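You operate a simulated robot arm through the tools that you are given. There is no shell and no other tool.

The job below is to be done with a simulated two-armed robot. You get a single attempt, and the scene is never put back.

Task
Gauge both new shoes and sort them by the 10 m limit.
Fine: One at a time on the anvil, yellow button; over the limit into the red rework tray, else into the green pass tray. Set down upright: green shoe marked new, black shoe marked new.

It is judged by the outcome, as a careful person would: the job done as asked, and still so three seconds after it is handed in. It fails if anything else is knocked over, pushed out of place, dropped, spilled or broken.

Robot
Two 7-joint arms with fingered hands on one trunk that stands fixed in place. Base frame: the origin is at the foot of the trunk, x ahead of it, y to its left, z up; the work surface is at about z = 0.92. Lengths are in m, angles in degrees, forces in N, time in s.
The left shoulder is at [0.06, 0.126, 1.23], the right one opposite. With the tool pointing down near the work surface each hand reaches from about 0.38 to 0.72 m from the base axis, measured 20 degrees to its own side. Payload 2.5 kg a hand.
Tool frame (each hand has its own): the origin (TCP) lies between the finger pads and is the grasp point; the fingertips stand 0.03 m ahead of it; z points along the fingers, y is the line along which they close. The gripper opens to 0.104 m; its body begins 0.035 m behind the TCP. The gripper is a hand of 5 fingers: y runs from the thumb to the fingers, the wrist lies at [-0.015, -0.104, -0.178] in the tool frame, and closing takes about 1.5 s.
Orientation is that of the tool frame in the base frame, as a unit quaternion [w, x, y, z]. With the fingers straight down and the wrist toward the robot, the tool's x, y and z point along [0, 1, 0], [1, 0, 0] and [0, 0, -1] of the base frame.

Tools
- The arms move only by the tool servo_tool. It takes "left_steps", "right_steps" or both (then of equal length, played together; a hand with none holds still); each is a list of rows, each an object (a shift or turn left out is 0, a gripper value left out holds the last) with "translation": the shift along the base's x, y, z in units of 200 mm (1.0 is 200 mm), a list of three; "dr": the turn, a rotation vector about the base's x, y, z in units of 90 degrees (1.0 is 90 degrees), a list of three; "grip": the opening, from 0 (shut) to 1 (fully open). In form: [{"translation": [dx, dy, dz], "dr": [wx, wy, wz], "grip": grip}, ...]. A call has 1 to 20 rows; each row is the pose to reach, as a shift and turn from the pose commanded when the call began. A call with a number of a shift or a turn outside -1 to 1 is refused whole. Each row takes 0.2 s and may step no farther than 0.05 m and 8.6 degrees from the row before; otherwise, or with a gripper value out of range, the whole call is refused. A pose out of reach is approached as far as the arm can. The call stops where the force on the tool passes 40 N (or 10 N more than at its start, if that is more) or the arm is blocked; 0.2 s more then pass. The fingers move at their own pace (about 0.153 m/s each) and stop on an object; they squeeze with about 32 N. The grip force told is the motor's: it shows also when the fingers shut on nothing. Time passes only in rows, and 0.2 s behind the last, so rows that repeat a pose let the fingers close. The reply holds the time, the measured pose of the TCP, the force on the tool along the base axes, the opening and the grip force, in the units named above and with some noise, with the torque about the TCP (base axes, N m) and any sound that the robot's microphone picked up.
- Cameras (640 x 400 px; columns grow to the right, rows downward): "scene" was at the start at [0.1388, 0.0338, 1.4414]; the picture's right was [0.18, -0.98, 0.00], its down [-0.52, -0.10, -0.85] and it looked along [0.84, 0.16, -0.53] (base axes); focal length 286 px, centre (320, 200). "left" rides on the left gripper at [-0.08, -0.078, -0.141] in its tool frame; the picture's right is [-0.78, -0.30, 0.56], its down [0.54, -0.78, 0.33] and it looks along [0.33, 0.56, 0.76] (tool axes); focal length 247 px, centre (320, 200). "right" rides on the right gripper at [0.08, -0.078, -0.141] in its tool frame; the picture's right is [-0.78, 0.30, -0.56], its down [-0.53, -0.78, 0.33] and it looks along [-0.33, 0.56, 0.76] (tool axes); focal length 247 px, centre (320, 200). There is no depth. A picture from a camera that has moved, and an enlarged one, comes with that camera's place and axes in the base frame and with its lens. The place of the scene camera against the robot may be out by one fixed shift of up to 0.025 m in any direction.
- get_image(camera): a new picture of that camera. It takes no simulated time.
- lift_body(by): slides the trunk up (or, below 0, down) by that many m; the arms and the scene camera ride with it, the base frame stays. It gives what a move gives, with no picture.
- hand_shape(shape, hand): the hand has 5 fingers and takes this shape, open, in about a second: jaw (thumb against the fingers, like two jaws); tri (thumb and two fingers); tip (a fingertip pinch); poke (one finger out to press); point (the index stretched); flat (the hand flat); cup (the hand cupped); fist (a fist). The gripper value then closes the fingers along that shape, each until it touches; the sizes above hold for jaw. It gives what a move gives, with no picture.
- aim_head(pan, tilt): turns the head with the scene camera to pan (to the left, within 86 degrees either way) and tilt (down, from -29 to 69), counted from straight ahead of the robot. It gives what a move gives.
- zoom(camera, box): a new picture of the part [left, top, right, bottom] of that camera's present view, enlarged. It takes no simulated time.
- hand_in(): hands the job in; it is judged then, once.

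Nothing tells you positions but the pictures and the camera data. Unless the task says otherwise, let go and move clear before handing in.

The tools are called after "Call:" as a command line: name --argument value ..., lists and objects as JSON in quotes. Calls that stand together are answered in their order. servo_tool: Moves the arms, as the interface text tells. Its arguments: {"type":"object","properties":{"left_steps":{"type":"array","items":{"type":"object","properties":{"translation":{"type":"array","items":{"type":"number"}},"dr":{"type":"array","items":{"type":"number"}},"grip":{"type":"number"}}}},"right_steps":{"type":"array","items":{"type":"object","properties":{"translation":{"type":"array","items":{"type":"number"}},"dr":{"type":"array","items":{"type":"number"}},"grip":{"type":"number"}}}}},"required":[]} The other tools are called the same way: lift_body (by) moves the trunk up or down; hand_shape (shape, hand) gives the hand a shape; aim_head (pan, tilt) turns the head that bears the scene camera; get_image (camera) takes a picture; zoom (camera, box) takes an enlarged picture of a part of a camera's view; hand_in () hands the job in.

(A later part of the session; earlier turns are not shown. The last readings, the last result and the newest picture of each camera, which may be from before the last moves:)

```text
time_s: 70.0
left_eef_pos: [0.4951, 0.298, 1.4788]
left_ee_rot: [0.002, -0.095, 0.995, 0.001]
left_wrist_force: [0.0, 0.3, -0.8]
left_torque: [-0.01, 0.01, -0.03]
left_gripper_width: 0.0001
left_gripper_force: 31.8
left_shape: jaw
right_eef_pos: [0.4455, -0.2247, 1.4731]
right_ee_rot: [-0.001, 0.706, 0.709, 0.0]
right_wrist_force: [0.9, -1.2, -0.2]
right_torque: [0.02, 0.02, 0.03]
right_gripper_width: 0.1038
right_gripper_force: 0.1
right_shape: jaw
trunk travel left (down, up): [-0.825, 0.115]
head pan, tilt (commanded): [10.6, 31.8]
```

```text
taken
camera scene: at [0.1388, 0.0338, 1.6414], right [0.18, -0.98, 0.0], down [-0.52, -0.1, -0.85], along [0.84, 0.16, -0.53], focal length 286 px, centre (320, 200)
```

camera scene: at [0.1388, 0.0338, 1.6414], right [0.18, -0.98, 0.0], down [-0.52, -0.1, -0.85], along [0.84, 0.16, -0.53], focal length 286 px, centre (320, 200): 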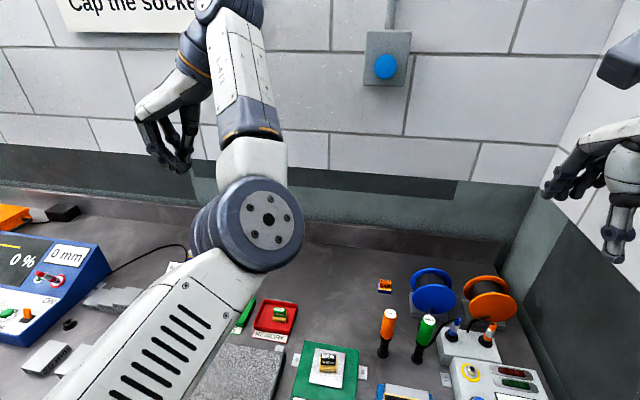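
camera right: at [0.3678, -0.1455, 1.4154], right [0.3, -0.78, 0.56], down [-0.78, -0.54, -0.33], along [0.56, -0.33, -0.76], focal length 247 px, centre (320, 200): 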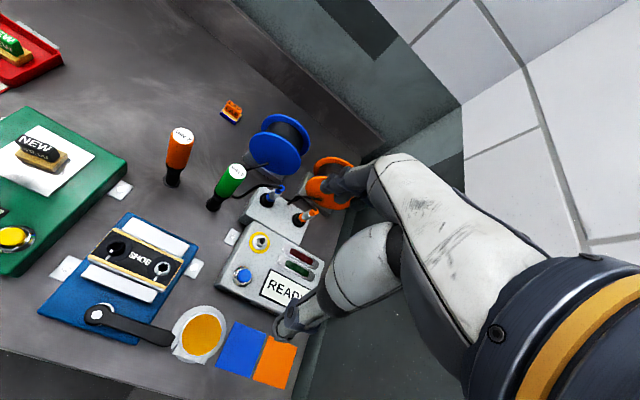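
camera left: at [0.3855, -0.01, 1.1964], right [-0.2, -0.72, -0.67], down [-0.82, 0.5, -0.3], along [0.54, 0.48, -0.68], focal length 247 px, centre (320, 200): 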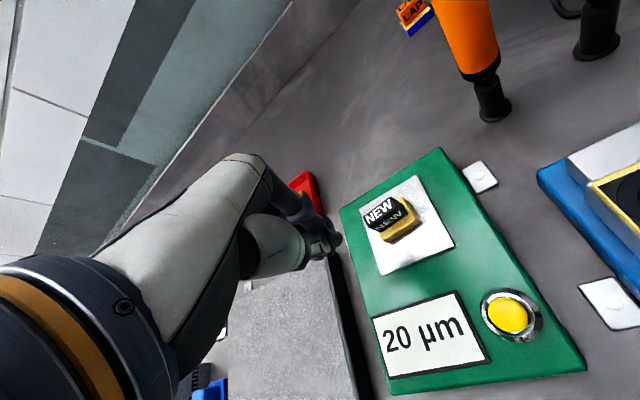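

The elbow is now low and inward, a posture like the one just before the trouble began. I'll turn the yaw back and retrace my earlier path through the far-right position, where the elbow had hung down naturally, still with the trunk raised.

Call:
servo_tool --left_steps '[{"dr": [0, 0, -0.09]}, {"dr": [0, 0, -0.18]}, {"dr": [0, 0, -0.27]}, {"dr": [0, 0, -0.36]}, {"dr": [0, 0, -0.45]}, {"dr": [0, 0, -0.54]}, {"dr": [0, 0, -0.63]}, {"dr": [0, 0, -0.72]}, {"dr": [0, 0, -0.8]}, {"dr": [0, 0, -0.8]}]'

Call:
get_image --camera "scene"

```text
time_s: 72.2
left_eef_pos: [0.494, 0.2976, 1.4775]
left_ee_rot: [0.002, 0.51, 0.86, -0.003]
left_wrist_force: [0.2, -0.5, -0.7]
left_torque: [0.0, 0.0, -0.01]
left_gripper_width: 0.0
left_gripper_force: 31.9
left_shape: jaw
right_eef_pos: [0.4453, -0.2257, 1.4722]
right_ee_rot: [0.0, 0.706, 0.708, 0.0]
right_wrist_force: [0.0, -0.8, 0.2]
right_torque: [0.0, 0.0, 0.0]
right_gripper_width: 0.1036
right_gripper_force: 0.0
right_shape: jaw
trunk travel left (down, up): [-0.825, 0.115]
head pan, tilt (commanded): [10.6, 31.8]
```

```text
taken
camera scene: at [0.1389, 0.0337, 1.6414], right [0.18, -0.98, 0.0], down [-0.52, -0.1, -0.85], along [0.84, 0.16, -0.53], focal length 286 px, centre (320, 200)
```

scene: 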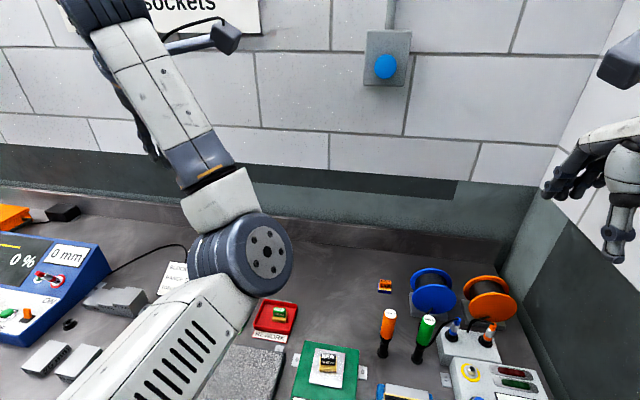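

The elbow is dropping toward its natural position. I'll continue back toward zero yaw.

Call:
servo_tool --left_steps '[{"dr": [0, 0, -0.08]}, {"dr": [0, 0, -0.16]}, {"dr": [0, 0, -0.24]}, {"dr": [0, 0, -0.32]}, {"dr": [0, 0, -0.32]}, {"dr": [0, 0, -0.32]}, {"dr": [0, 0, -0.32]}, {"dr": [0, 0, -0.32]}]'

Call:
get_image --camera "scene"

```text
time_s: 74.0
left_eef_pos: [0.4939, 0.2991, 1.4792]
left_ee_rot: [0.001, 0.707, 0.707, -0.002]
left_wrist_force: [-0.9, 1.0, 0.3]
left_torque: [-0.02, -0.01, -0.02]
left_gripper_width: 0.0
left_gripper_force: 31.4
left_shape: jaw
right_eef_pos: [0.4456, -0.225, 1.4721]
right_ee_rot: [-0.001, 0.706, 0.708, 0.0]
right_wrist_force: [0.2, 0.7, 0.1]
right_torque: [0.01, 0.01, 0.04]
right_gripper_width: 0.1038
right_gripper_force: 0.1
right_shape: jaw
trunk travel left (down, up): [-0.825, 0.115]
head pan, tilt (commanded): [10.6, 31.8]
```

```text
taken
camera scene: at [0.1388, 0.0338, 1.6414], right [0.18, -0.98, 0.0], down [-0.52, -0.1, -0.85], along [0.84, 0.16, -0.53], focal length 286 px, centre (320, 200)
```

scene: 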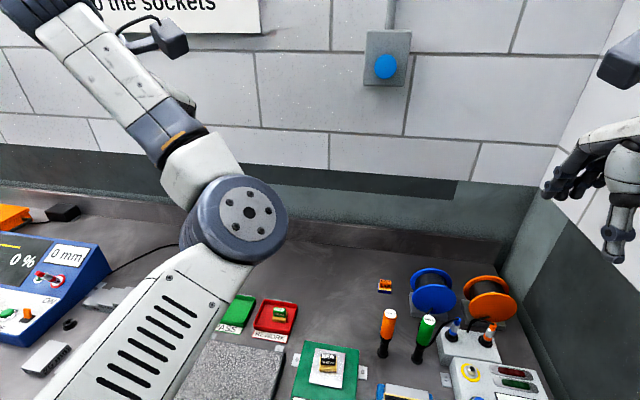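

Call:
servo_tool --left_steps '[{}, {}, {}, {}, {}, {}, {}, {}, {}, {}, {}, {}, {}, {}, {}]'

Call:
get_image --camera "scene"

```text
time_s: 77.2
left_eef_pos: [0.4939, 0.2987, 1.4789]
left_ee_rot: [0.002, 0.708, 0.706, -0.003]
left_wrist_force: [0.8, 0.4, 0.0]
left_torque: [0.01, -0.01, 0.05]
left_gripper_width: 0.0004
left_gripper_force: 32.1
left_shape: jaw
right_eef_pos: [0.4457, -0.2255, 1.4728]
right_ee_rot: [0.001, 0.706, 0.708, 0.0]
right_wrist_force: [-0.8, -0.8, -1.2]
right_torque: [-0.01, 0.0, -0.04]
right_gripper_width: 0.1038
right_gripper_force: 0.1
right_shape: jaw
trunk travel left (down, up): [-0.825, 0.115]
head pan, tilt (commanded): [10.6, 31.8]
```

```text
taken
camera scene: at [0.1388, 0.0338, 1.6414], right [0.18, -0.98, 0.0], down [-0.52, -0.1, -0.85], along [0.84, 0.16, -0.53], focal length 286 px, centre (320, 200)
```

scene: 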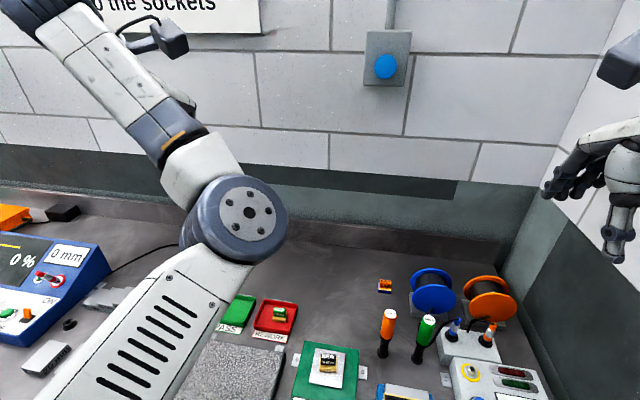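

Holding doesn't drift, so it depends on the path. I'll turn the yaw positive here (which lowers the elbow), then extend and turn back while extended.

Call:
servo_tool --left_steps '[{"dr": [0, 0, 0.09]}, {"dr": [0, 0, 0.18]}, {"dr": [0, 0, 0.27]}, {"dr": [0, 0, 0.36]}, {"dr": [0, 0, 0.45]}, {"dr": [0, 0, 0.54]}, {"dr": [0, 0, 0.63]}, {"translation": [0.08, -0.18, -0.08], "dr": [0, 0, 0.63]}, {"translation": [0.16, -0.36, -0.16], "dr": [0, 0, 0.63]}, {"translation": [0.25, -0.54, -0.24], "dr": [0, 0, 0.63]}, {"translation": [0.34, -0.72, -0.32], "dr": [0, 0, 0.63]}, {"translation": [0.43, -0.9, -0.4], "dr": [0, 0, 0.63]}, {"translation": [0.43, -0.9, -0.4], "dr": [0, 0, 0.63]}]'

Call:
get_image --camera "scene"

```text
time_s: 80.0
left_eef_pos: [0.5788, 0.1178, 1.3975]
left_ee_rot: [0.002, 0.286, 0.958, -0.001]
left_wrist_force: [0.4, 0.5, 0.2]
left_torque: [0.03, -0.01, 0.0]
left_gripper_width: 0.0
left_gripper_force: 32.3
left_shape: jaw
right_eef_pos: [0.4447, -0.2253, 1.4734]
right_ee_rot: [-0.001, 0.706, 0.708, 0.0]
right_wrist_force: [0.0, 1.1, 0.9]
right_torque: [0.0, -0.01, 0.01]
right_gripper_width: 0.1037
right_gripper_force: 0.0
right_shape: jaw
trunk travel left (down, up): [-0.825, 0.115]
head pan, tilt (commanded): [10.6, 31.8]
```

```text
taken
camera scene: at [0.1385, 0.0342, 1.6414], right [0.18, -0.98, 0.0], down [-0.52, -0.1, -0.85], along [0.84, 0.16, -0.53], focal length 286 px, centre (320, 200)
```

scene: 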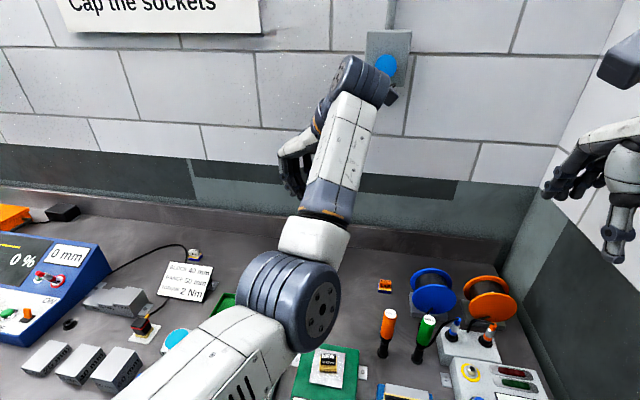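

The elbow now hangs down with the arm plane vertical. Turning the yaw back to zero while extended.

Call:
servo_tool --left_steps '[{"dr": [0, 0, -0.09]}, {"dr": [0, 0, -0.18]}, {"dr": [0, 0, -0.27]}, {"dr": [0, 0, -0.36]}, {"dr": [0, 0, -0.45]}, {"dr": [0, 0, -0.54]}, {"dr": [0, 0, -0.63]}, {"dr": [0, 0, -0.63]}]'

Call:
get_image --camera "scene"

```text
time_s: 81.8
left_eef_pos: [0.5804, 0.118, 1.3986]
left_ee_rot: [0.001, 0.707, 0.707, -0.002]
left_wrist_force: [0.4, 0.2, -0.9]
left_torque: [0.01, -0.01, -0.01]
left_gripper_width: 0.0001
left_gripper_force: 32.0
left_shape: jaw
right_eef_pos: [0.4445, -0.2259, 1.4729]
right_ee_rot: [0.0, 0.706, 0.708, 0.001]
right_wrist_force: [-0.1, -0.5, 0.2]
right_torque: [-0.02, -0.02, -0.01]
right_gripper_width: 0.1039
right_gripper_force: 0.0
right_shape: jaw
trunk travel left (down, up): [-0.825, 0.115]
head pan, tilt (commanded): [10.6, 31.8]
```

```text
taken
camera scene: at [0.1388, 0.0336, 1.6414], right [0.18, -0.98, 0.0], down [-0.52, -0.1, -0.85], along [0.84, 0.16, -0.53], focal length 286 px, centre (320, 200)
```

scene: 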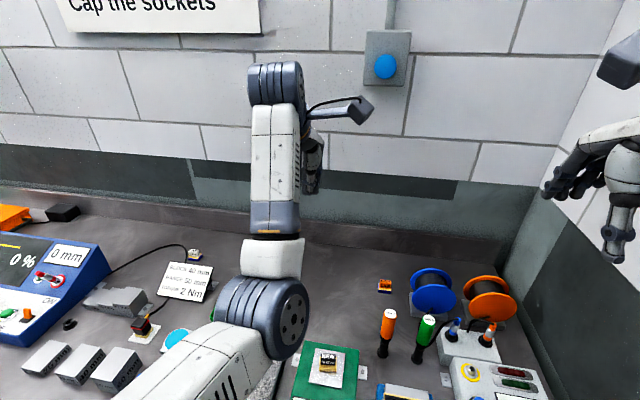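

The elbow hangs straight down now, though at the start it was further out to the left. One more loop should bring it out.

Call:
servo_tool --left_steps '[{"translation": [-0.08, 0.18, 0.08]}, {"translation": [-0.16, 0.36, 0.16]}, {"translation": [-0.25, 0.54, 0.24]}, {"translation": [-0.34, 0.72, 0.32]}, {"translation": [-0.43, 0.9, 0.4]}, {"translation": [-0.43, 0.9, 0.4], "dr": [0, 0, 0.09]}, {"translation": [-0.43, 0.9, 0.4], "dr": [0, 0, 0.18]}, {"translation": [-0.43, 0.9, 0.4], "dr": [0, 0, 0.27]}, {"translation": [-0.43, 0.9, 0.4], "dr": [0, 0, 0.36]}, {"translation": [-0.43, 0.9, 0.4], "dr": [0, 0, 0.45]}, {"translation": [-0.43, 0.9, 0.4], "dr": [0, 0, 0.54]}, {"translation": [-0.43, 0.9, 0.4], "dr": [0, 0, 0.63]}, {"translation": [-0.35, 0.72, 0.32], "dr": [0, 0, 0.63]}, {"translation": [-0.26, 0.54, 0.24], "dr": [0, 0, 0.63]}, {"translation": [-0.18, 0.36, 0.16], "dr": [0, 0, 0.63]}, {"translation": [-0.09, 0.18, 0.08], "dr": [0, 0, 0.63]}, {"translation": [0, 0, 0], "dr": [0, 0, 0.63]}]'

Call:
get_image --camera "scene"

```text
time_s: 85.4
left_eef_pos: [0.5794, 0.1186, 1.3975]
left_ee_rot: [0.001, 0.286, 0.958, -0.001]
left_wrist_force: [-0.7, -0.4, 0.2]
left_torque: [-0.02, -0.02, -0.01]
left_gripper_width: 0.0001
left_gripper_force: 31.8
left_shape: jaw
right_eef_pos: [0.4466, -0.2257, 1.4725]
right_ee_rot: [0.0, 0.706, 0.708, 0.0]
right_wrist_force: [0.1, -0.8, 0.4]
right_torque: [0.05, 0.04, 0.03]
right_gripper_width: 0.1037
right_gripper_force: 0.1
right_shape: jaw
trunk travel left (down, up): [-0.825, 0.115]
head pan, tilt (commanded): [10.6, 31.8]
```

```text
taken
camera scene: at [0.1392, 0.0333, 1.6414], right [0.18, -0.98, 0.0], down [-0.52, -0.1, -0.85], along [0.84, 0.16, -0.53], focal length 286 px, centre (320, 200)
```

scene: 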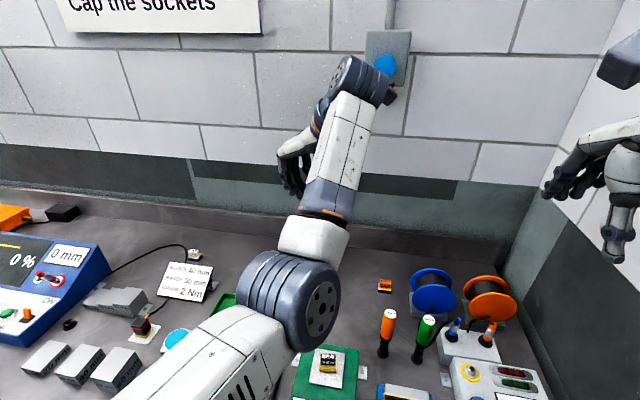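

The loop returned to the same posture, so this branch is stable with the elbow down. I'll turn the yaw back and test, still raised 0.2 m above everything, whether the left hand can reach the anvil and tray positions in this posture.

Call:
servo_tool --left_steps '[{"dr": [0, 0, -0.09]}, {"dr": [0, 0, -0.18]}, {"dr": [0, 0, -0.27]}, {"dr": [0, 0, -0.36]}, {"dr": [0, 0, -0.45]}, {"dr": [0, 0, -0.54]}, {"dr": [0, 0, -0.63]}, {"translation": [-0.1, -0.05, -0.12], "dr": [0, 0, -0.63]}, {"translation": [-0.2, -0.12, -0.24], "dr": [0, 0, -0.63]}, {"translation": [-0.3, -0.18, -0.36], "dr": [0, 0, -0.63]}, {"translation": [-0.38, -0.23, -0.48], "dr": [0, 0, -0.63]}, {"translation": [-0.46, -0.275, -0.56], "dr": [0, 0, -0.63]}, {"translation": [-0.46, -0.275, -0.56], "dr": [0, 0, -0.63]}]'

Call:
get_image --camera "scene"

```text
time_s: 88.4
left_eef_pos: [0.5004, 0.1044, 1.291]
left_ee_rot: [-0.012, 0.681, 0.731, 0.03]
left_wrist_force: [0.7, 0.5, 0.0]
left_torque: [0.0, -0.02, 0.03]
left_gripper_width: 0.0
left_gripper_force: 32.1
left_shape: jaw
right_eef_pos: [0.4451, -0.2249, 1.4728]
right_ee_rot: [-0.001, 0.706, 0.708, 0.0]
right_wrist_force: [0.1, 0.7, 0.0]
right_torque: [-0.04, 0.01, -0.01]
right_gripper_width: 0.1038
right_gripper_force: 0.1
right_shape: jaw
trunk travel left (down, up): [-0.825, 0.115]
head pan, tilt (commanded): [10.6, 31.8]
stopped in row 13 (left hand): the arm was blocked; the commanded pose is now the measured one
```

```text
taken
camera scene: at [0.1388, 0.034, 1.6414], right [0.18, -0.98, 0.0], down [-0.52, -0.1, -0.85], along [0.84, 0.16, -0.53], focal length 286 px, centre (320, 200)
```

scene: 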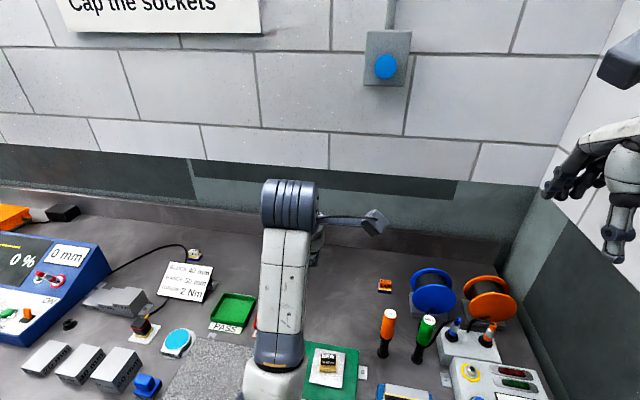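

The elbow-down posture gets blocked near the trunk, so the elbow must go out to the left. The elbow folded in after I reached far right, so I'll do the mirror: swing the arm far left while extended, then come back in so the elbow trails on the left.

Call:
servo_tool --left_steps '[{"translation": [0.1, 0.0, 0.12], "dr": [-0.01, 0.004, -0.011]}, {"translation": [0.2, 0.02, 0.25], "dr": [-0.019, 0.008, -0.022]}, {"translation": [0.3, 0.05, 0.4], "dr": [-0.028, 0.012, -0.034]}, {"translation": [0.4, 0.07, 0.545], "dr": [-0.038, 0.016, -0.045]}, {"translation": [0.4, 0.25, 0.6], "dr": [-0.038, 0.016, -0.02]}, {"translation": [0.38, 0.45, 0.65], "dr": [-0.038, 0.016, 0.03]}, {"translation": [0.34, 0.65, 0.65], "dr": [-0.038, 0.016, 0.08]}, {"translation": [0.3, 0.85, 0.65], "dr": [-0.038, 0.016, 0.13]}, {"translation": [0.25, 1.0, 0.65], "dr": [-0.038, 0.016, 0.177]}, {"translation": [0.25, 1.0, 0.65], "dr": [-0.038, 0.016, 0.177]}]'

Call:
get_image --camera "scene"

```text
time_s: 90.6
left_eef_pos: [0.5513, 0.3008, 1.4227]
left_ee_rot: [-0.004, 0.574, 0.819, -0.003]
left_wrist_force: [-0.2, 0.0, -0.1]
left_torque: [0.02, 0.0, 0.0]
left_gripper_width: 0.0
left_gripper_force: 32.0
left_shape: jaw
right_eef_pos: [0.4452, -0.2251, 1.4732]
right_ee_rot: [0.0, 0.707, 0.708, 0.0]
right_wrist_force: [0.1, 0.2, -1.0]
right_torque: [0.01, -0.02, 0.01]
right_gripper_width: 0.1038
right_gripper_force: 0.1
right_shape: jaw
trunk travel left (down, up): [-0.825, 0.115]
head pan, tilt (commanded): [10.6, 31.8]
```

```text
taken
camera scene: at [0.139, 0.0336, 1.6414], right [0.18, -0.98, 0.0], down [-0.52, -0.1, -0.85], along [0.84, 0.16, -0.53], focal length 286 px, centre (320, 200)
```

scene: 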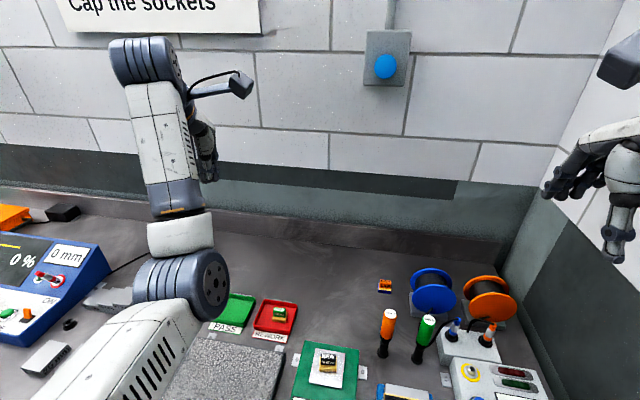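

Call:
servo_tool --left_steps '[{"translation": [-0.03, 0.2, 0], "dr": [0, 0, 0.05]}, {"translation": [-0.08, 0.4, 0], "dr": [0, 0, 0.1]}, {"translation": [-0.15, 0.6, 0], "dr": [0, 0, 0.15]}, {"translation": [-0.22, 0.8, 0], "dr": [0, 0, 0.2]}, {"translation": [-0.32, 1.0, 0], "dr": [0, 0, 0.25]}, {"translation": [-0.32, 1.0, 0], "dr": [0, 0, 0.25]}]'

Call:
get_image --camera "scene"

```text
time_s: 92.0
left_eef_pos: [0.4877, 0.5021, 1.4223]
left_ee_rot: [-0.004, 0.404, 0.915, -0.003]
left_wrist_force: [0.3, 0.3, 0.2]
left_torque: [0.03, 0.01, 0.0]
left_gripper_width: 0.0
left_gripper_force: 31.4
left_shape: jaw
right_eef_pos: [0.4458, -0.2252, 1.4721]
right_ee_rot: [0.0, 0.706, 0.708, 0.0]
right_wrist_force: [-0.7, 0.1, 0.2]
right_torque: [-0.01, 0.01, 0.04]
right_gripper_width: 0.1036
right_gripper_force: 0.0
right_shape: jaw
trunk travel left (down, up): [-0.825, 0.115]
head pan, tilt (commanded): [10.6, 31.8]
```

```text
taken
camera scene: at [0.1393, 0.0331, 1.6414], right [0.18, -0.98, 0.0], down [-0.52, -0.1, -0.85], along [0.84, 0.16, -0.53], focal length 286 px, centre (320, 200)
```

scene: 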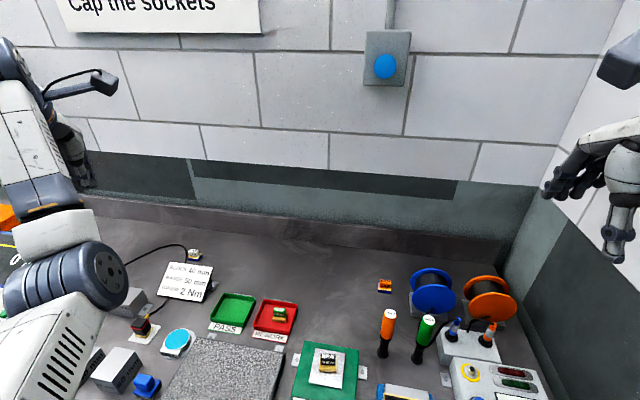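

The elbow stays below. From this elbow-down state, turning the hand clockwise should bring the elbow out to the left by the lower route, so I'll try that here in stages.

Call:
servo_tool --left_steps '[{"translation": [0.02, -0.2, -0.03], "dr": [0, 0, -0.03]}, {"translation": [0.05, -0.4, -0.06], "dr": [0, 0, -0.1]}, {"translation": [0.08, -0.55, -0.1], "dr": [0, 0, -0.18]}, {"translation": [0.08, -0.6, -0.1], "dr": [0, 0, -0.26]}, {"translation": [0.08, -0.6, -0.1], "dr": [0, 0, -0.34]}, {"translation": [0.08, -0.6, -0.1], "dr": [0, 0, -0.42]}, {"translation": [0.08, -0.6, -0.1], "dr": [0, 0, -0.5]}, {"translation": [0.08, -0.6, -0.1], "dr": [0, 0, -0.58]}, {"translation": [0.08, -0.6, -0.1], "dr": [0, 0, -0.66]}, {"translation": [0.08, -0.6, -0.1], "dr": [0, 0, -0.74]}, {"translation": [0.08, -0.6, -0.1], "dr": [0, 0, -0.74]}]'

Call:
get_image --camera "scene"

```text
time_s: 94.4
left_eef_pos: [0.5023, 0.3806, 1.4012]
left_ee_rot: [-0.005, 0.841, 0.542, -0.002]
left_wrist_force: [-1.0, 0.3, -0.1]
left_torque: [0.01, 0.01, -0.01]
left_gripper_width: 0.0001
left_gripper_force: 32.5
left_shape: jaw
right_eef_pos: [0.4457, -0.2247, 1.4719]
right_ee_rot: [0.0, 0.706, 0.708, 0.001]
right_wrist_force: [0.6, 0.3, 0.9]
right_torque: [-0.01, -0.01, 0.02]
right_gripper_width: 0.1038
right_gripper_force: 0.0
right_shape: jaw
trunk travel left (down, up): [-0.825, 0.115]
head pan, tilt (commanded): [10.6, 31.8]
```

```text
taken
camera scene: at [0.1389, 0.0336, 1.6414], right [0.18, -0.98, 0.0], down [-0.52, -0.1, -0.85], along [0.84, 0.16, -0.53], focal length 286 px, centre (320, 200)
```

scene: 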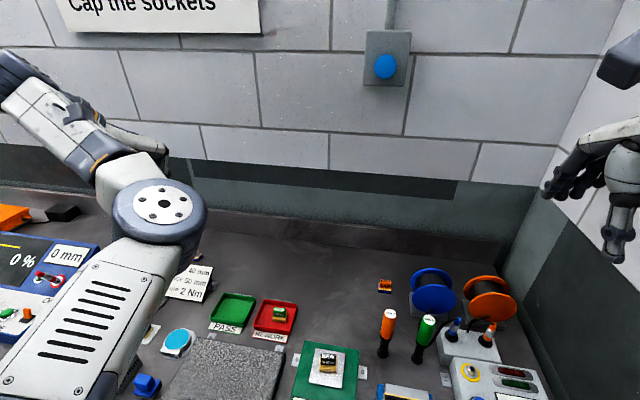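

That told me the rule: with the wrist above the shoulder, clockwise yaw drives the elbow in and up; with the wrist below the shoulder it should drive it out left. I'll turn the yaw back positive here, raise the trunk further, lower the hand well below the shoulder, and then turn clockwise.

Call:
servo_tool --left_steps '[{"dr": [0, 0, 0.09]}, {"dr": [0, 0, 0.18]}, {"dr": [0, 0, 0.27]}, {"dr": [0, 0, 0.36]}, {"dr": [0, 0, 0.45]}, {"dr": [0, 0, 0.54]}, {"dr": [0, 0, 0.63]}, {"dr": [0, 0, 0.72]}, {"dr": [0, 0, 0.82]}, {"dr": [0, 0, 0.9]}, {"dr": [0, 0, 0.9]}]'

Call:
lift_body --by 0.11

Call:
get_image --camera "scene"

```text
refused: row 9 steps farther than a row can; nothing moved
```

```text
time_s: 95.8
left_eef_pos: [0.5018, 0.3827, 1.5106]
left_ee_rot: [-0.005, 0.841, 0.542, -0.002]
left_wrist_force: [0.1, -0.1, -1.1]
left_torque: [0.0, 0.01, 0.0]
left_gripper_width: 0.0
left_gripper_force: 31.7
left_shape: jaw
right_eef_pos: [0.4466, -0.2249, 1.5829]
right_ee_rot: [0.0, 0.707, 0.708, 0.0]
right_wrist_force: [-0.1, -0.3, -0.4]
right_torque: [-0.01, 0.03, -0.02]
right_gripper_width: 0.1039
right_gripper_force: 0.0
right_shape: jaw
trunk travel left (down, up): [-0.935, 0.005]
head pan, tilt (commanded): [10.6, 31.8]
```

```text
taken
camera scene: at [0.1389, 0.0338, 1.7514], right [0.18, -0.98, 0.0], down [-0.52, -0.1, -0.85], along [0.84, 0.16, -0.53], focal length 286 px, centre (320, 200)
```

scene: 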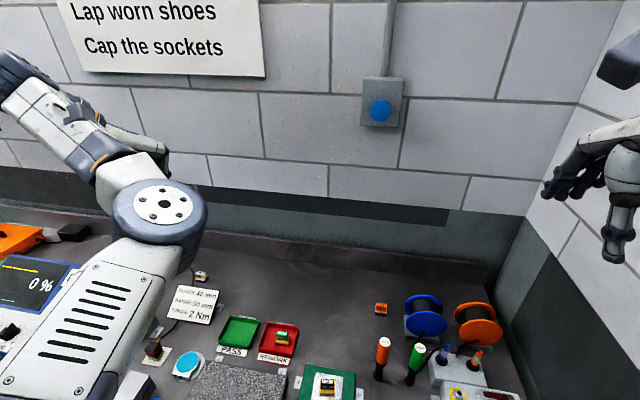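

One row was slightly too big and refused, while the trunk lift went through. I'll redo the yaw with smaller steps.

Call:
servo_tool --left_steps '[{"dr": [0, 0, 0.09]}, {"dr": [0, 0, 0.18]}, {"dr": [0, 0, 0.27]}, {"dr": [0, 0, 0.36]}, {"dr": [0, 0, 0.45]}, {"dr": [0, 0, 0.54]}, {"dr": [0, 0, 0.63]}, {"dr": [0, 0, 0.72]}, {"dr": [0, 0, 0.81]}, {"dr": [0, 0, 0.9]}, {"dr": [0, 0, 0.9]}]'

Call:
get_image --camera "scene"

```text
time_s: 98.2
left_eef_pos: [0.5016, 0.3798, 1.5115]
left_ee_rot: [-0.002, 0.286, 0.958, -0.005]
left_wrist_force: [0.2, -0.5, -0.5]
left_torque: [0.01, 0.0, -0.01]
left_gripper_width: 0.0
left_gripper_force: 32.2
left_shape: jaw
right_eef_pos: [0.4453, -0.2252, 1.583]
right_ee_rot: [0.0, 0.706, 0.708, 0.0]
right_wrist_force: [0.0, -0.6, 0.7]
right_torque: [-0.02, 0.0, -0.03]
right_gripper_width: 0.1036
right_gripper_force: 0.1
right_shape: jaw
trunk travel left (down, up): [-0.935, 0.005]
head pan, tilt (commanded): [10.6, 31.8]
```

```text
taken
camera scene: at [0.1388, 0.0339, 1.7514], right [0.18, -0.98, 0.0], down [-0.52, -0.1, -0.85], along [0.84, 0.16, -0.53], focal length 286 px, centre (320, 200)
```

scene: 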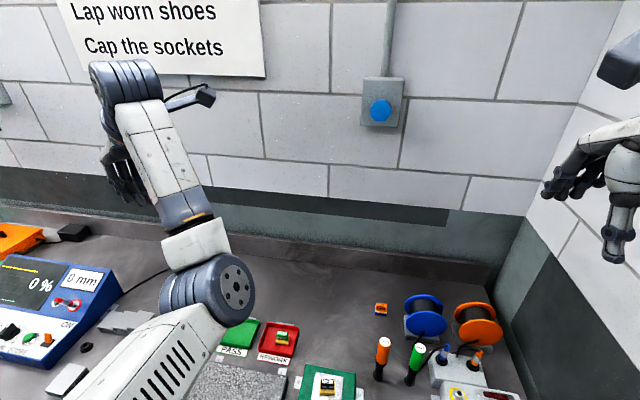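

Call:
servo_tool --left_steps '[{"translation": [0, -0.05, -0.2]}, {"translation": [0, -0.1, -0.4]}, {"translation": [0, -0.15, -0.6]}, {"translation": [0, -0.2, -0.8]}, {"translation": [0, -0.25, -1.0]}, {"translation": [0, -0.25, -1.0]}]'

Call:
servo_tool --left_steps '[{"translation": [0, -0.05, -0.2]}, {"translation": [0, -0.1, -0.4]}, {"translation": [0, -0.1, -0.6]}, {"translation": [0, -0.1, -0.6]}]'

Call:
get_image --camera "scene"

```text
time_s: 99.6
left_eef_pos: [0.503, 0.333, 1.3097]
left_ee_rot: [-0.002, 0.287, 0.958, -0.004]
left_wrist_force: [0.1, -0.2, 0.0]
left_torque: [0.03, -0.04, -0.01]
left_gripper_width: 0.0
left_gripper_force: 32.1
left_shape: jaw
right_eef_pos: [0.4452, -0.2258, 1.5832]
right_ee_rot: [0.0, 0.707, 0.708, 0.0]
right_wrist_force: [-0.1, -0.6, -0.5]
right_torque: [0.02, 0.04, 0.0]
right_gripper_width: 0.1036
right_gripper_force: 0.2
right_shape: jaw
trunk travel left (down, up): [-0.935, 0.005]
head pan, tilt (commanded): [10.6, 31.8]
```

```text
time_s: 100.6
left_eef_pos: [0.5073, 0.3266, 1.2032]
left_ee_rot: [0.005, 0.277, 0.961, 0.008]
left_wrist_force: [1.0, 1.0, 0.5]
left_torque: [-0.01, 0.02, 0.0]
left_gripper_width: 0.0001
left_gripper_force: 31.7
left_shape: jaw
right_eef_pos: [0.4456, -0.2253, 1.5825]
right_ee_rot: [-0.001, 0.706, 0.708, 0.0]
right_wrist_force: [0.4, 0.5, -0.7]
right_torque: [-0.02, 0.01, 0.01]
right_gripper_width: 0.1036
right_gripper_force: 0.0
right_shape: jaw
trunk travel left (down, up): [-0.935, 0.005]
head pan, tilt (commanded): [10.6, 31.8]
```

```text
taken
camera scene: at [0.1387, 0.0336, 1.7514], right [0.18, -0.98, 0.0], down [-0.52, -0.1, -0.85], along [0.84, 0.16, -0.53], focal length 286 px, centre (320, 200)
```

scene: 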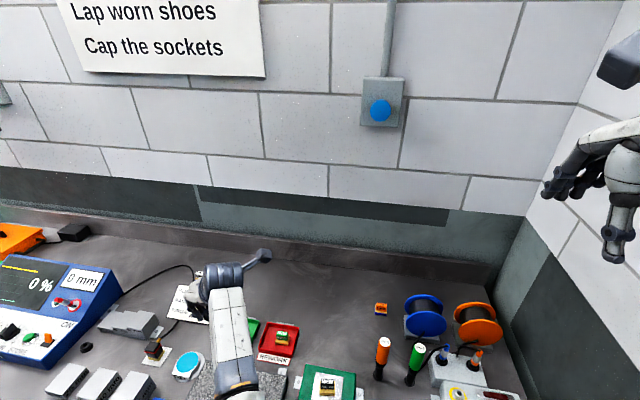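

The hand is now below the shoulder. I'll move slightly forward for room, then turn clockwise in stages.

Call:
servo_tool --left_steps '[{"translation": [0.15, -0.05, 0.02]}, {"translation": [0.25, -0.1, 0.02], "dr": [0, 0, -0.08]}, {"translation": [0.25, -0.1, 0.02], "dr": [0, 0, -0.17]}, {"translation": [0.25, -0.1, 0.02], "dr": [0, 0, -0.26]}, {"translation": [0.25, -0.1, 0.02], "dr": [0, 0, -0.35]}, {"translation": [0.25, -0.1, 0.02], "dr": [0, 0, -0.44]}, {"translation": [0.25, -0.1, 0.02], "dr": [0, 0, -0.53]}, {"translation": [0.25, -0.1, 0.02], "dr": [0, 0, -0.62]}, {"translation": [0.25, -0.1, 0.02], "dr": [0, 0, -0.62]}]'

Call:
get_image --camera "scene"

```text
time_s: 102.6
left_eef_pos: [0.5526, 0.2908, 1.1945]
left_ee_rot: [-0.005, 0.702, 0.712, -0.002]
left_wrist_force: [-0.9, -1.2, 0.1]
left_torque: [-0.02, 0.0, -0.03]
left_gripper_width: 0.0
left_gripper_force: 32.0
left_shape: jaw
right_eef_pos: [0.4452, -0.2248, 1.5838]
right_ee_rot: [0.0, 0.706, 0.708, 0.0]
right_wrist_force: [-0.1, 0.7, -0.6]
right_torque: [0.05, -0.01, 0.03]
right_gripper_width: 0.1038
right_gripper_force: 0.1
right_shape: jaw
trunk travel left (down, up): [-0.935, 0.005]
head pan, tilt (commanded): [10.6, 31.8]
```

```text
taken
camera scene: at [0.1389, 0.0334, 1.7514], right [0.18, -0.98, 0.0], down [-0.52, -0.1, -0.85], along [0.84, 0.16, -0.53], focal length 286 px, centre (320, 200)
```

scene: 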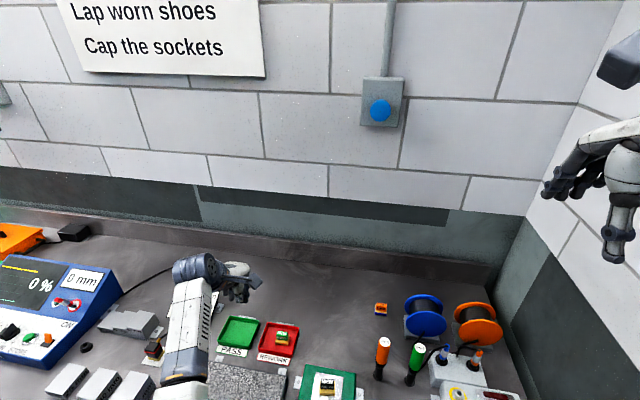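

Yaw is back at zero with the hand low. I'll tilt the head down to see where the elbow is.

Call:
aim_head --pan 30 --tilt 60

Call:
get_image --camera "scene"

```text
time_s: 103.5
left_eef_pos: [0.5514, 0.29, 1.1946]
left_ee_rot: [-0.004, 0.702, 0.713, -0.002]
left_wrist_force: [-0.3, -0.5, -0.8]
left_torque: [0.0, -0.02, 0.03]
left_gripper_width: 0.0
left_gripper_force: 32.2
left_shape: jaw
right_eef_pos: [0.4454, -0.225, 1.5832]
right_ee_rot: [0.0, 0.706, 0.708, 0.001]
right_wrist_force: [-0.5, -0.3, 0.0]
right_torque: [0.0, 0.02, 0.0]
right_gripper_width: 0.1038
right_gripper_force: 0.2
right_shape: jaw
trunk travel left (down, up): [-0.935, 0.005]
head pan, tilt (commanded): [30.0, 60.0]
```

```text
taken
camera scene: at [0.1085, 0.0505, 1.7121], right [0.5, -0.87, 0.0], down [-0.75, -0.43, -0.5], along [0.43, 0.25, -0.87], focal length 286 px, centre (320, 200)
```

scene: 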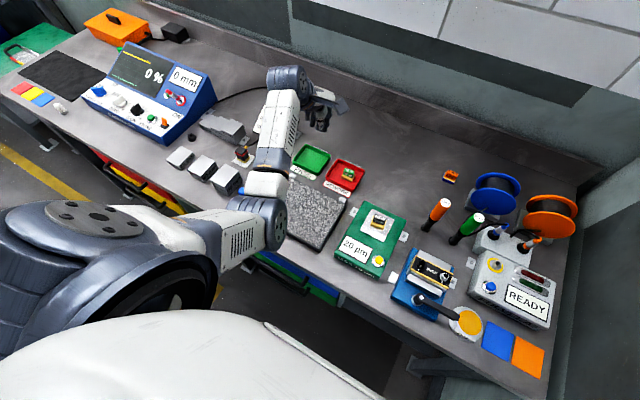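

This view shows the elbow still a bit inside the shoulder–wrist line. I'll keep turning clockwise while low and watch it move outward.

Call:
servo_tool --left_steps '[{"dr": [0, 0, -0.09]}, {"dr": [0, 0, -0.18]}, {"dr": [0, 0, -0.27]}, {"dr": [0, 0, -0.36]}, {"dr": [0, 0, -0.45]}, {"dr": [0, 0, -0.54]}, {"dr": [0, 0, -0.6]}, {"dr": [0, 0, -0.6]}]'

Call:
get_image --camera "scene"

```text
time_s: 105.3
left_eef_pos: [0.5523, 0.291, 1.1952]
left_ee_rot: [-0.005, 0.948, 0.317, -0.002]
left_wrist_force: [-0.1, -0.4, -0.2]
left_torque: [-0.03, 0.01, -0.01]
left_gripper_width: 0.0001
left_gripper_force: 31.8
left_shape: jaw
right_eef_pos: [0.4444, -0.2246, 1.5838]
right_ee_rot: [0.0, 0.706, 0.708, 0.0]
right_wrist_force: [0.0, -1.0, -0.3]
right_torque: [-0.01, 0.0, -0.01]
right_gripper_width: 0.1035
right_gripper_force: 0.1
right_shape: jaw
trunk travel left (down, up): [-0.935, 0.005]
head pan, tilt (commanded): [30.0, 60.0]
```

```text
taken
camera scene: at [0.1083, 0.0506, 1.7121], right [0.5, -0.87, 0.0], down [-0.75, -0.43, -0.5], along [0.43, 0.25, -0.87], focal length 286 px, centre (320, 200)
```

scene: 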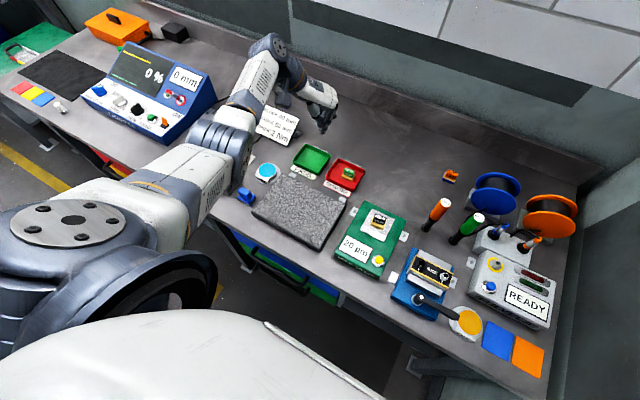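

The elbow moved outward. Now I'll raise the hand above shoulder height and turn the yaw back there, which should move the elbow further out.

Call:
servo_tool --left_steps '[{"translation": [-0.02, 0, 0.2]}, {"translation": [-0.05, 0, 0.4]}, {"translation": [-0.08, 0, 0.6]}, {"translation": [-0.1, 0, 0.8]}, {"translation": [-0.12, 0, 1.0]}, {"translation": [-0.12, 0, 1.0]}]'

Call:
servo_tool --left_steps '[{"translation": [0, 0, 0.2]}, {"translation": [0, 0, 0.4]}, {"translation": [0, 0, 0.5]}, {"translation": [0, 0, 0.5], "dr": [0, 0, 0.09]}, {"translation": [0, 0, 0.5], "dr": [0, 0, 0.18]}, {"translation": [0, 0, 0.5], "dr": [0, 0, 0.27]}, {"translation": [0, 0, 0.5], "dr": [0, 0, 0.36]}, {"translation": [0, 0, 0.5], "dr": [0, 0, 0.45]}, {"translation": [0, 0, 0.5], "dr": [0, 0, 0.54]}, {"translation": [0, 0, 0.5], "dr": [0, 0, 0.6]}, {"translation": [0, 0, 0.5], "dr": [0, 0, 0.6]}]'

Call:
get_image --camera "scene"

```text
time_s: 106.8
left_eef_pos: [0.5259, 0.2918, 1.3949]
left_ee_rot: [-0.005, 0.949, 0.316, -0.001]
left_wrist_force: [-0.3, -1.0, -0.4]
left_torque: [0.0, 0.01, -0.01]
left_gripper_width: 0.0
left_gripper_force: 32.3
left_shape: jaw
right_eef_pos: [0.4459, -0.225, 1.5814]
right_ee_rot: [0.0, 0.706, 0.708, 0.001]
right_wrist_force: [0.5, 0.9, -0.3]
right_torque: [0.02, 0.03, 0.01]
right_gripper_width: 0.1035
right_gripper_force: 0.0
right_shape: jaw
trunk travel left (down, up): [-0.935, 0.005]
head pan, tilt (commanded): [30.0, 60.0]
```

```text
time_s: 109.2
left_eef_pos: [0.5272, 0.291, 1.4934]
left_ee_rot: [-0.005, 0.701, 0.713, -0.002]
left_wrist_force: [-0.4, -0.2, 0.9]
left_torque: [-0.01, 0.03, 0.0]
left_gripper_width: 0.0
left_gripper_force: 32.4
left_shape: jaw
right_eef_pos: [0.4453, -0.2256, 1.5835]
right_ee_rot: [0.0, 0.707, 0.707, 0.0]
right_wrist_force: [0.7, 0.1, -0.5]
right_torque: [0.0, 0.0, 0.02]
right_gripper_width: 0.1036
right_gripper_force: 0.0
right_shape: jaw
trunk travel left (down, up): [-0.935, 0.005]
head pan, tilt (commanded): [30.0, 60.0]
```

```text
taken
camera scene: at [0.1084, 0.0506, 1.7121], right [0.5, -0.87, 0.0], down [-0.75, -0.43, -0.5], along [0.43, 0.25, -0.87], focal length 286 px, centre (320, 200)
```

scene: 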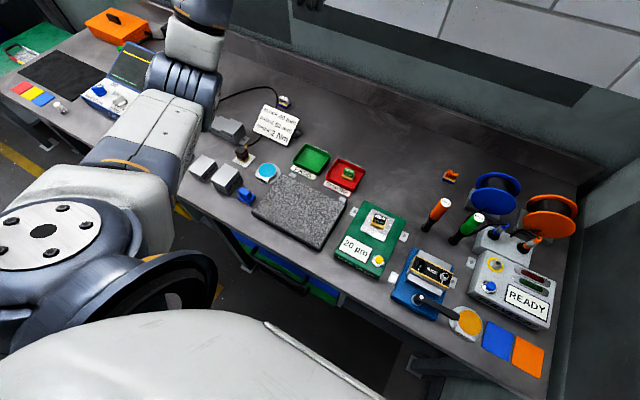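

The elbow is now on the outer side. I'll restore the head to its original aim and go to the same relative pose I had early on, to compare postures.

Call:
servo_tool --left_steps '[{"translation": [0.08, -0.2, -0.04]}, {"translation": [0.16, -0.4, -0.08]}, {"translation": [0.22, -0.6, -0.12]}, {"translation": [0.27, -0.8, -0.18]}, {"translation": [0.27, -0.85, -0.2]}, {"translation": [0.27, -0.85, -0.2]}]'

Call:
aim_head --pan 10.6 --tilt 31.8

Call:
get_image --camera "scene"

```text
time_s: 110.5
left_eef_pos: [0.5813, 0.1215, 1.4545]
left_ee_rot: [-0.005, 0.702, 0.713, -0.002]
left_wrist_force: [0.1, 0.6, 0.2]
left_torque: [-0.01, -0.01, 0.0]
left_gripper_width: 0.0
left_gripper_force: 32.2
left_shape: jaw
right_eef_pos: [0.4455, -0.2245, 1.5826]
right_ee_rot: [0.0, 0.706, 0.708, 0.0]
right_wrist_force: [-0.4, -0.4, 0.0]
right_torque: [0.03, 0.0, -0.02]
right_gripper_width: 0.1038
right_gripper_force: 0.1
right_shape: jaw
trunk travel left (down, up): [-0.935, 0.005]
head pan, tilt (commanded): [30.0, 60.0]
```

```text
time_s: 111.5
left_eef_pos: [0.582, 0.1218, 1.455]
left_ee_rot: [-0.004, 0.702, 0.713, -0.003]
left_wrist_force: [1.0, -0.5, -0.1]
left_torque: [0.01, -0.01, -0.03]
left_gripper_width: 0.0
left_gripper_force: 32.0
left_shape: jaw
right_eef_pos: [0.4455, -0.2249, 1.5825]
right_ee_rot: [0.0, 0.707, 0.708, 0.0]
right_wrist_force: [0.4, 0.2, -0.8]
right_torque: [-0.01, 0.0, 0.0]
right_gripper_width: 0.1039
right_gripper_force: 0.0
right_shape: jaw
trunk travel left (down, up): [-0.935, 0.005]
head pan, tilt (commanded): [10.6, 31.8]
```

```text
taken
camera scene: at [0.1388, 0.0339, 1.7512], right [0.18, -0.98, 0.0], down [-0.52, -0.1, -0.85], along [0.83, 0.16, -0.53], focal length 286 px, centre (320, 200)
```

scene: 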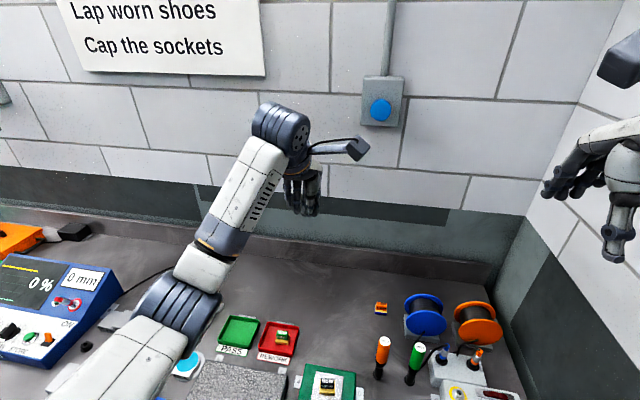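

The elbow is much closer to its original position. I'll do one more high/low loop for extra margin.

Call:
servo_tool --left_steps '[{"translation": [-0.06, 0.2, 0.05]}, {"translation": [-0.13, 0.4, 0.1]}, {"translation": [-0.2, 0.6, 0.16]}, {"translation": [-0.26, 0.8, 0.22]}, {"translation": [-0.26, 0.84, 0.22], "dr": [0, 0, 0.09]}, {"translation": [-0.26, 0.84, 0.22], "dr": [0, 0, 0.18]}, {"translation": [-0.26, 0.84, 0.22], "dr": [0, 0, 0.27]}, {"translation": [-0.26, 0.84, 0.22], "dr": [0, 0, 0.36]}, {"translation": [-0.26, 0.84, 0.22], "dr": [0, 0, 0.45]}, {"translation": [-0.22, 0.84, 0.02], "dr": [0, 0, 0.45]}, {"translation": [-0.18, 0.84, -0.18], "dr": [0, 0, 0.45]}, {"translation": [-0.15, 0.84, -0.38], "dr": [0, 0, 0.45]}, {"translation": [-0.12, 0.84, -0.58], "dr": [0, 0, 0.45]}, {"translation": [-0.1, 0.84, -0.78], "dr": [0, 0, 0.45]}, {"translation": [-0.1, 0.84, -0.98], "dr": [0, 0, 0.45]}, {"translation": [-0.1, 0.84, -0.98], "dr": [0, 0, 0.45]}]'

Call:
servo_tool --left_steps '[{"dr": [0, 0, -0.09]}, {"dr": [0, 0, -0.18]}, {"dr": [0, 0, -0.27]}, {"dr": [0, 0, -0.36]}, {"dr": [0, 0, -0.45]}, {"dr": [0, 0, -0.45]}]'

Call:
get_image --camera "scene"

```text
time_s: 114.9
left_eef_pos: [0.5611, 0.2895, 1.2564]
left_ee_rot: [-0.004, 0.411, 0.912, -0.004]
left_wrist_force: [0.1, -0.6, 0.8]
left_torque: [-0.01, 0.0, -0.02]
left_gripper_width: 0.0
left_gripper_force: 32.1
left_shape: jaw
right_eef_pos: [0.4439, -0.226, 1.5827]
right_ee_rot: [0.0, 0.706, 0.708, 0.0]
right_wrist_force: [-0.4, 0.4, -0.3]
right_torque: [-0.01, 0.01, -0.01]
right_gripper_width: 0.1037
right_gripper_force: 0.1
right_shape: jaw
trunk travel left (down, up): [-0.935, 0.005]
head pan, tilt (commanded): [10.6, 31.8]
```

```text
time_s: 116.3
left_eef_pos: [0.5604, 0.2897, 1.2576]
left_ee_rot: [-0.004, 0.702, 0.712, -0.003]
left_wrist_force: [1.1, 0.0, 0.0]
left_torque: [0.0, 0.0, 0.04]
left_gripper_width: 0.0003
left_gripper_force: 32.2
left_shape: jaw
right_eef_pos: [0.4449, -0.226, 1.5823]
right_ee_rot: [0.0, 0.706, 0.708, 0.0]
right_wrist_force: [0.4, 0.0, -0.1]
right_torque: [0.0, 0.0, 0.03]
right_gripper_width: 0.1036
right_gripper_force: 0.0
right_shape: jaw
trunk travel left (down, up): [-0.935, 0.005]
head pan, tilt (commanded): [10.6, 31.8]
```

```text
taken
camera scene: at [0.1388, 0.0336, 1.7513], right [0.18, -0.98, 0.0], down [-0.52, -0.1, -0.85], along [0.84, 0.16, -0.53], focal length 286 px, centre (320, 200)
```

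scene: 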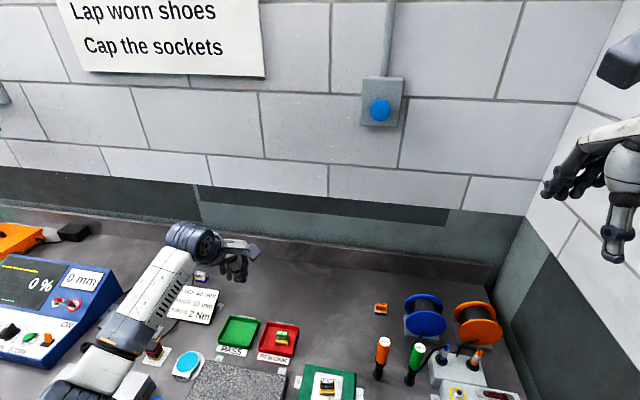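

The forearm now comes in from the lower left as it did at the start. I'll raise the hand and lower the trunk back to its original height.

Call:
servo_tool --left_steps '[{"translation": [-0.05, 0, 0.2]}, {"translation": [-0.1, 0, 0.4]}, {"translation": [-0.15, 0, 0.6]}, {"translation": [-0.2, 0, 0.8]}, {"translation": [-0.25, 0, 1.0]}, {"translation": [-0.25, 0, 1.0]}]'

Call:
lift_body --by -0.31

Call:
get_image --camera "scene"

```text
time_s: 117.7
left_eef_pos: [0.5112, 0.289, 1.4591]
left_ee_rot: [-0.004, 0.701, 0.713, -0.003]
left_wrist_force: [-0.7, -0.1, 0.0]
left_torque: [0.01, -0.01, -0.01]
left_gripper_width: 0.0001
left_gripper_force: 32.6
left_shape: jaw
right_eef_pos: [0.4453, -0.2254, 1.5833]
right_ee_rot: [0.0, 0.706, 0.708, 0.0]
right_wrist_force: [0.1, 0.2, 0.0]
right_torque: [0.06, -0.02, -0.03]
right_gripper_width: 0.1037
right_gripper_force: 0.0
right_shape: jaw
trunk travel left (down, up): [-0.935, 0.005]
head pan, tilt (commanded): [10.6, 31.8]
```

```text
time_s: 120.8
left_eef_pos: [0.5117, 0.2884, 1.1481]
left_ee_rot: [-0.005, 0.702, 0.712, -0.004]
left_wrist_force: [-0.2, -0.4, 0.6]
left_torque: [-0.02, 0.03, 0.01]
left_gripper_width: 0.0
left_gripper_force: 32.3
left_shape: jaw
right_eef_pos: [0.4451, -0.2257, 1.2723]
right_ee_rot: [0.0, 0.707, 0.708, 0.0]
right_wrist_force: [-0.3, -0.3, -0.8]
right_torque: [0.0, -0.01, -0.04]
right_gripper_width: 0.1037
right_gripper_force: 0.0
right_shape: jaw
trunk travel left (down, up): [-0.625, 0.315]
head pan, tilt (commanded): [10.6, 31.8]
```

```text
taken
camera scene: at [0.1388, 0.0337, 1.4414], right [0.18, -0.98, 0.0], down [-0.52, -0.1, -0.85], along [0.84, 0.16, -0.53], focal length 286 px, centre (320, 200)
```

scene: 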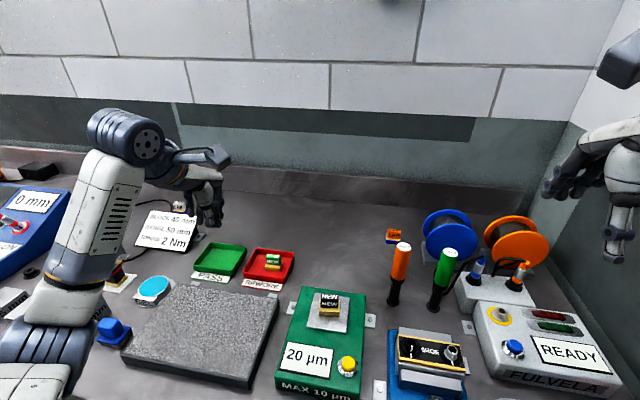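

The scene is intact and the arm posture is restored. Now I'll head to the button again in stages, keeping above the shoe.

Call:
servo_tool --left_steps '[{"translation": [-0.06, -0.18, 0.0], "dr": [0, -0.008, -0.009]}, {"translation": [-0.13, -0.36, -0.03], "dr": [0, -0.008, -0.009]}, {"translation": [-0.2, -0.54, -0.06], "dr": [0, -0.008, -0.009]}, {"translation": [-0.28, -0.72, -0.1], "dr": [0, -0.008, -0.009]}, {"translation": [-0.28, -0.72, -0.1], "dr": [0, -0.008, -0.009]}]'

Call:
get_image --camera "scene"

```text
time_s: 122.0
left_eef_pos: [0.4573, 0.1425, 1.1293]
left_ee_rot: [0.0, 0.707, 0.708, 0.001]
left_wrist_force: [0.3, 0.2, -0.2]
left_torque: [0.01, -0.02, -0.01]
left_gripper_width: 0.0001
left_gripper_force: 32.1
left_shape: jaw
right_eef_pos: [0.4454, -0.2242, 1.2722]
right_ee_rot: [0.0, 0.706, 0.708, 0.0]
right_wrist_force: [-1.4, 0.2, -0.3]
right_torque: [-0.02, 0.03, 0.0]
right_gripper_width: 0.1038
right_gripper_force: 0.1
right_shape: jaw
trunk travel left (down, up): [-0.625, 0.315]
head pan, tilt (commanded): [10.6, 31.8]
```

```text
taken
camera scene: at [0.1388, 0.0339, 1.4413], right [0.18, -0.98, 0.0], down [-0.52, -0.1, -0.85], along [0.84, 0.16, -0.53], focal length 286 px, centre (320, 200)
```

scene: 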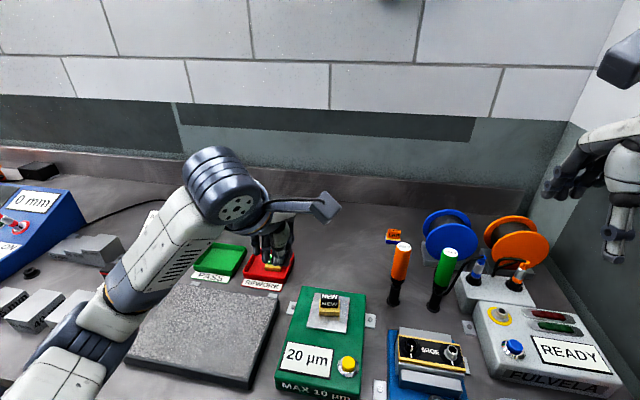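

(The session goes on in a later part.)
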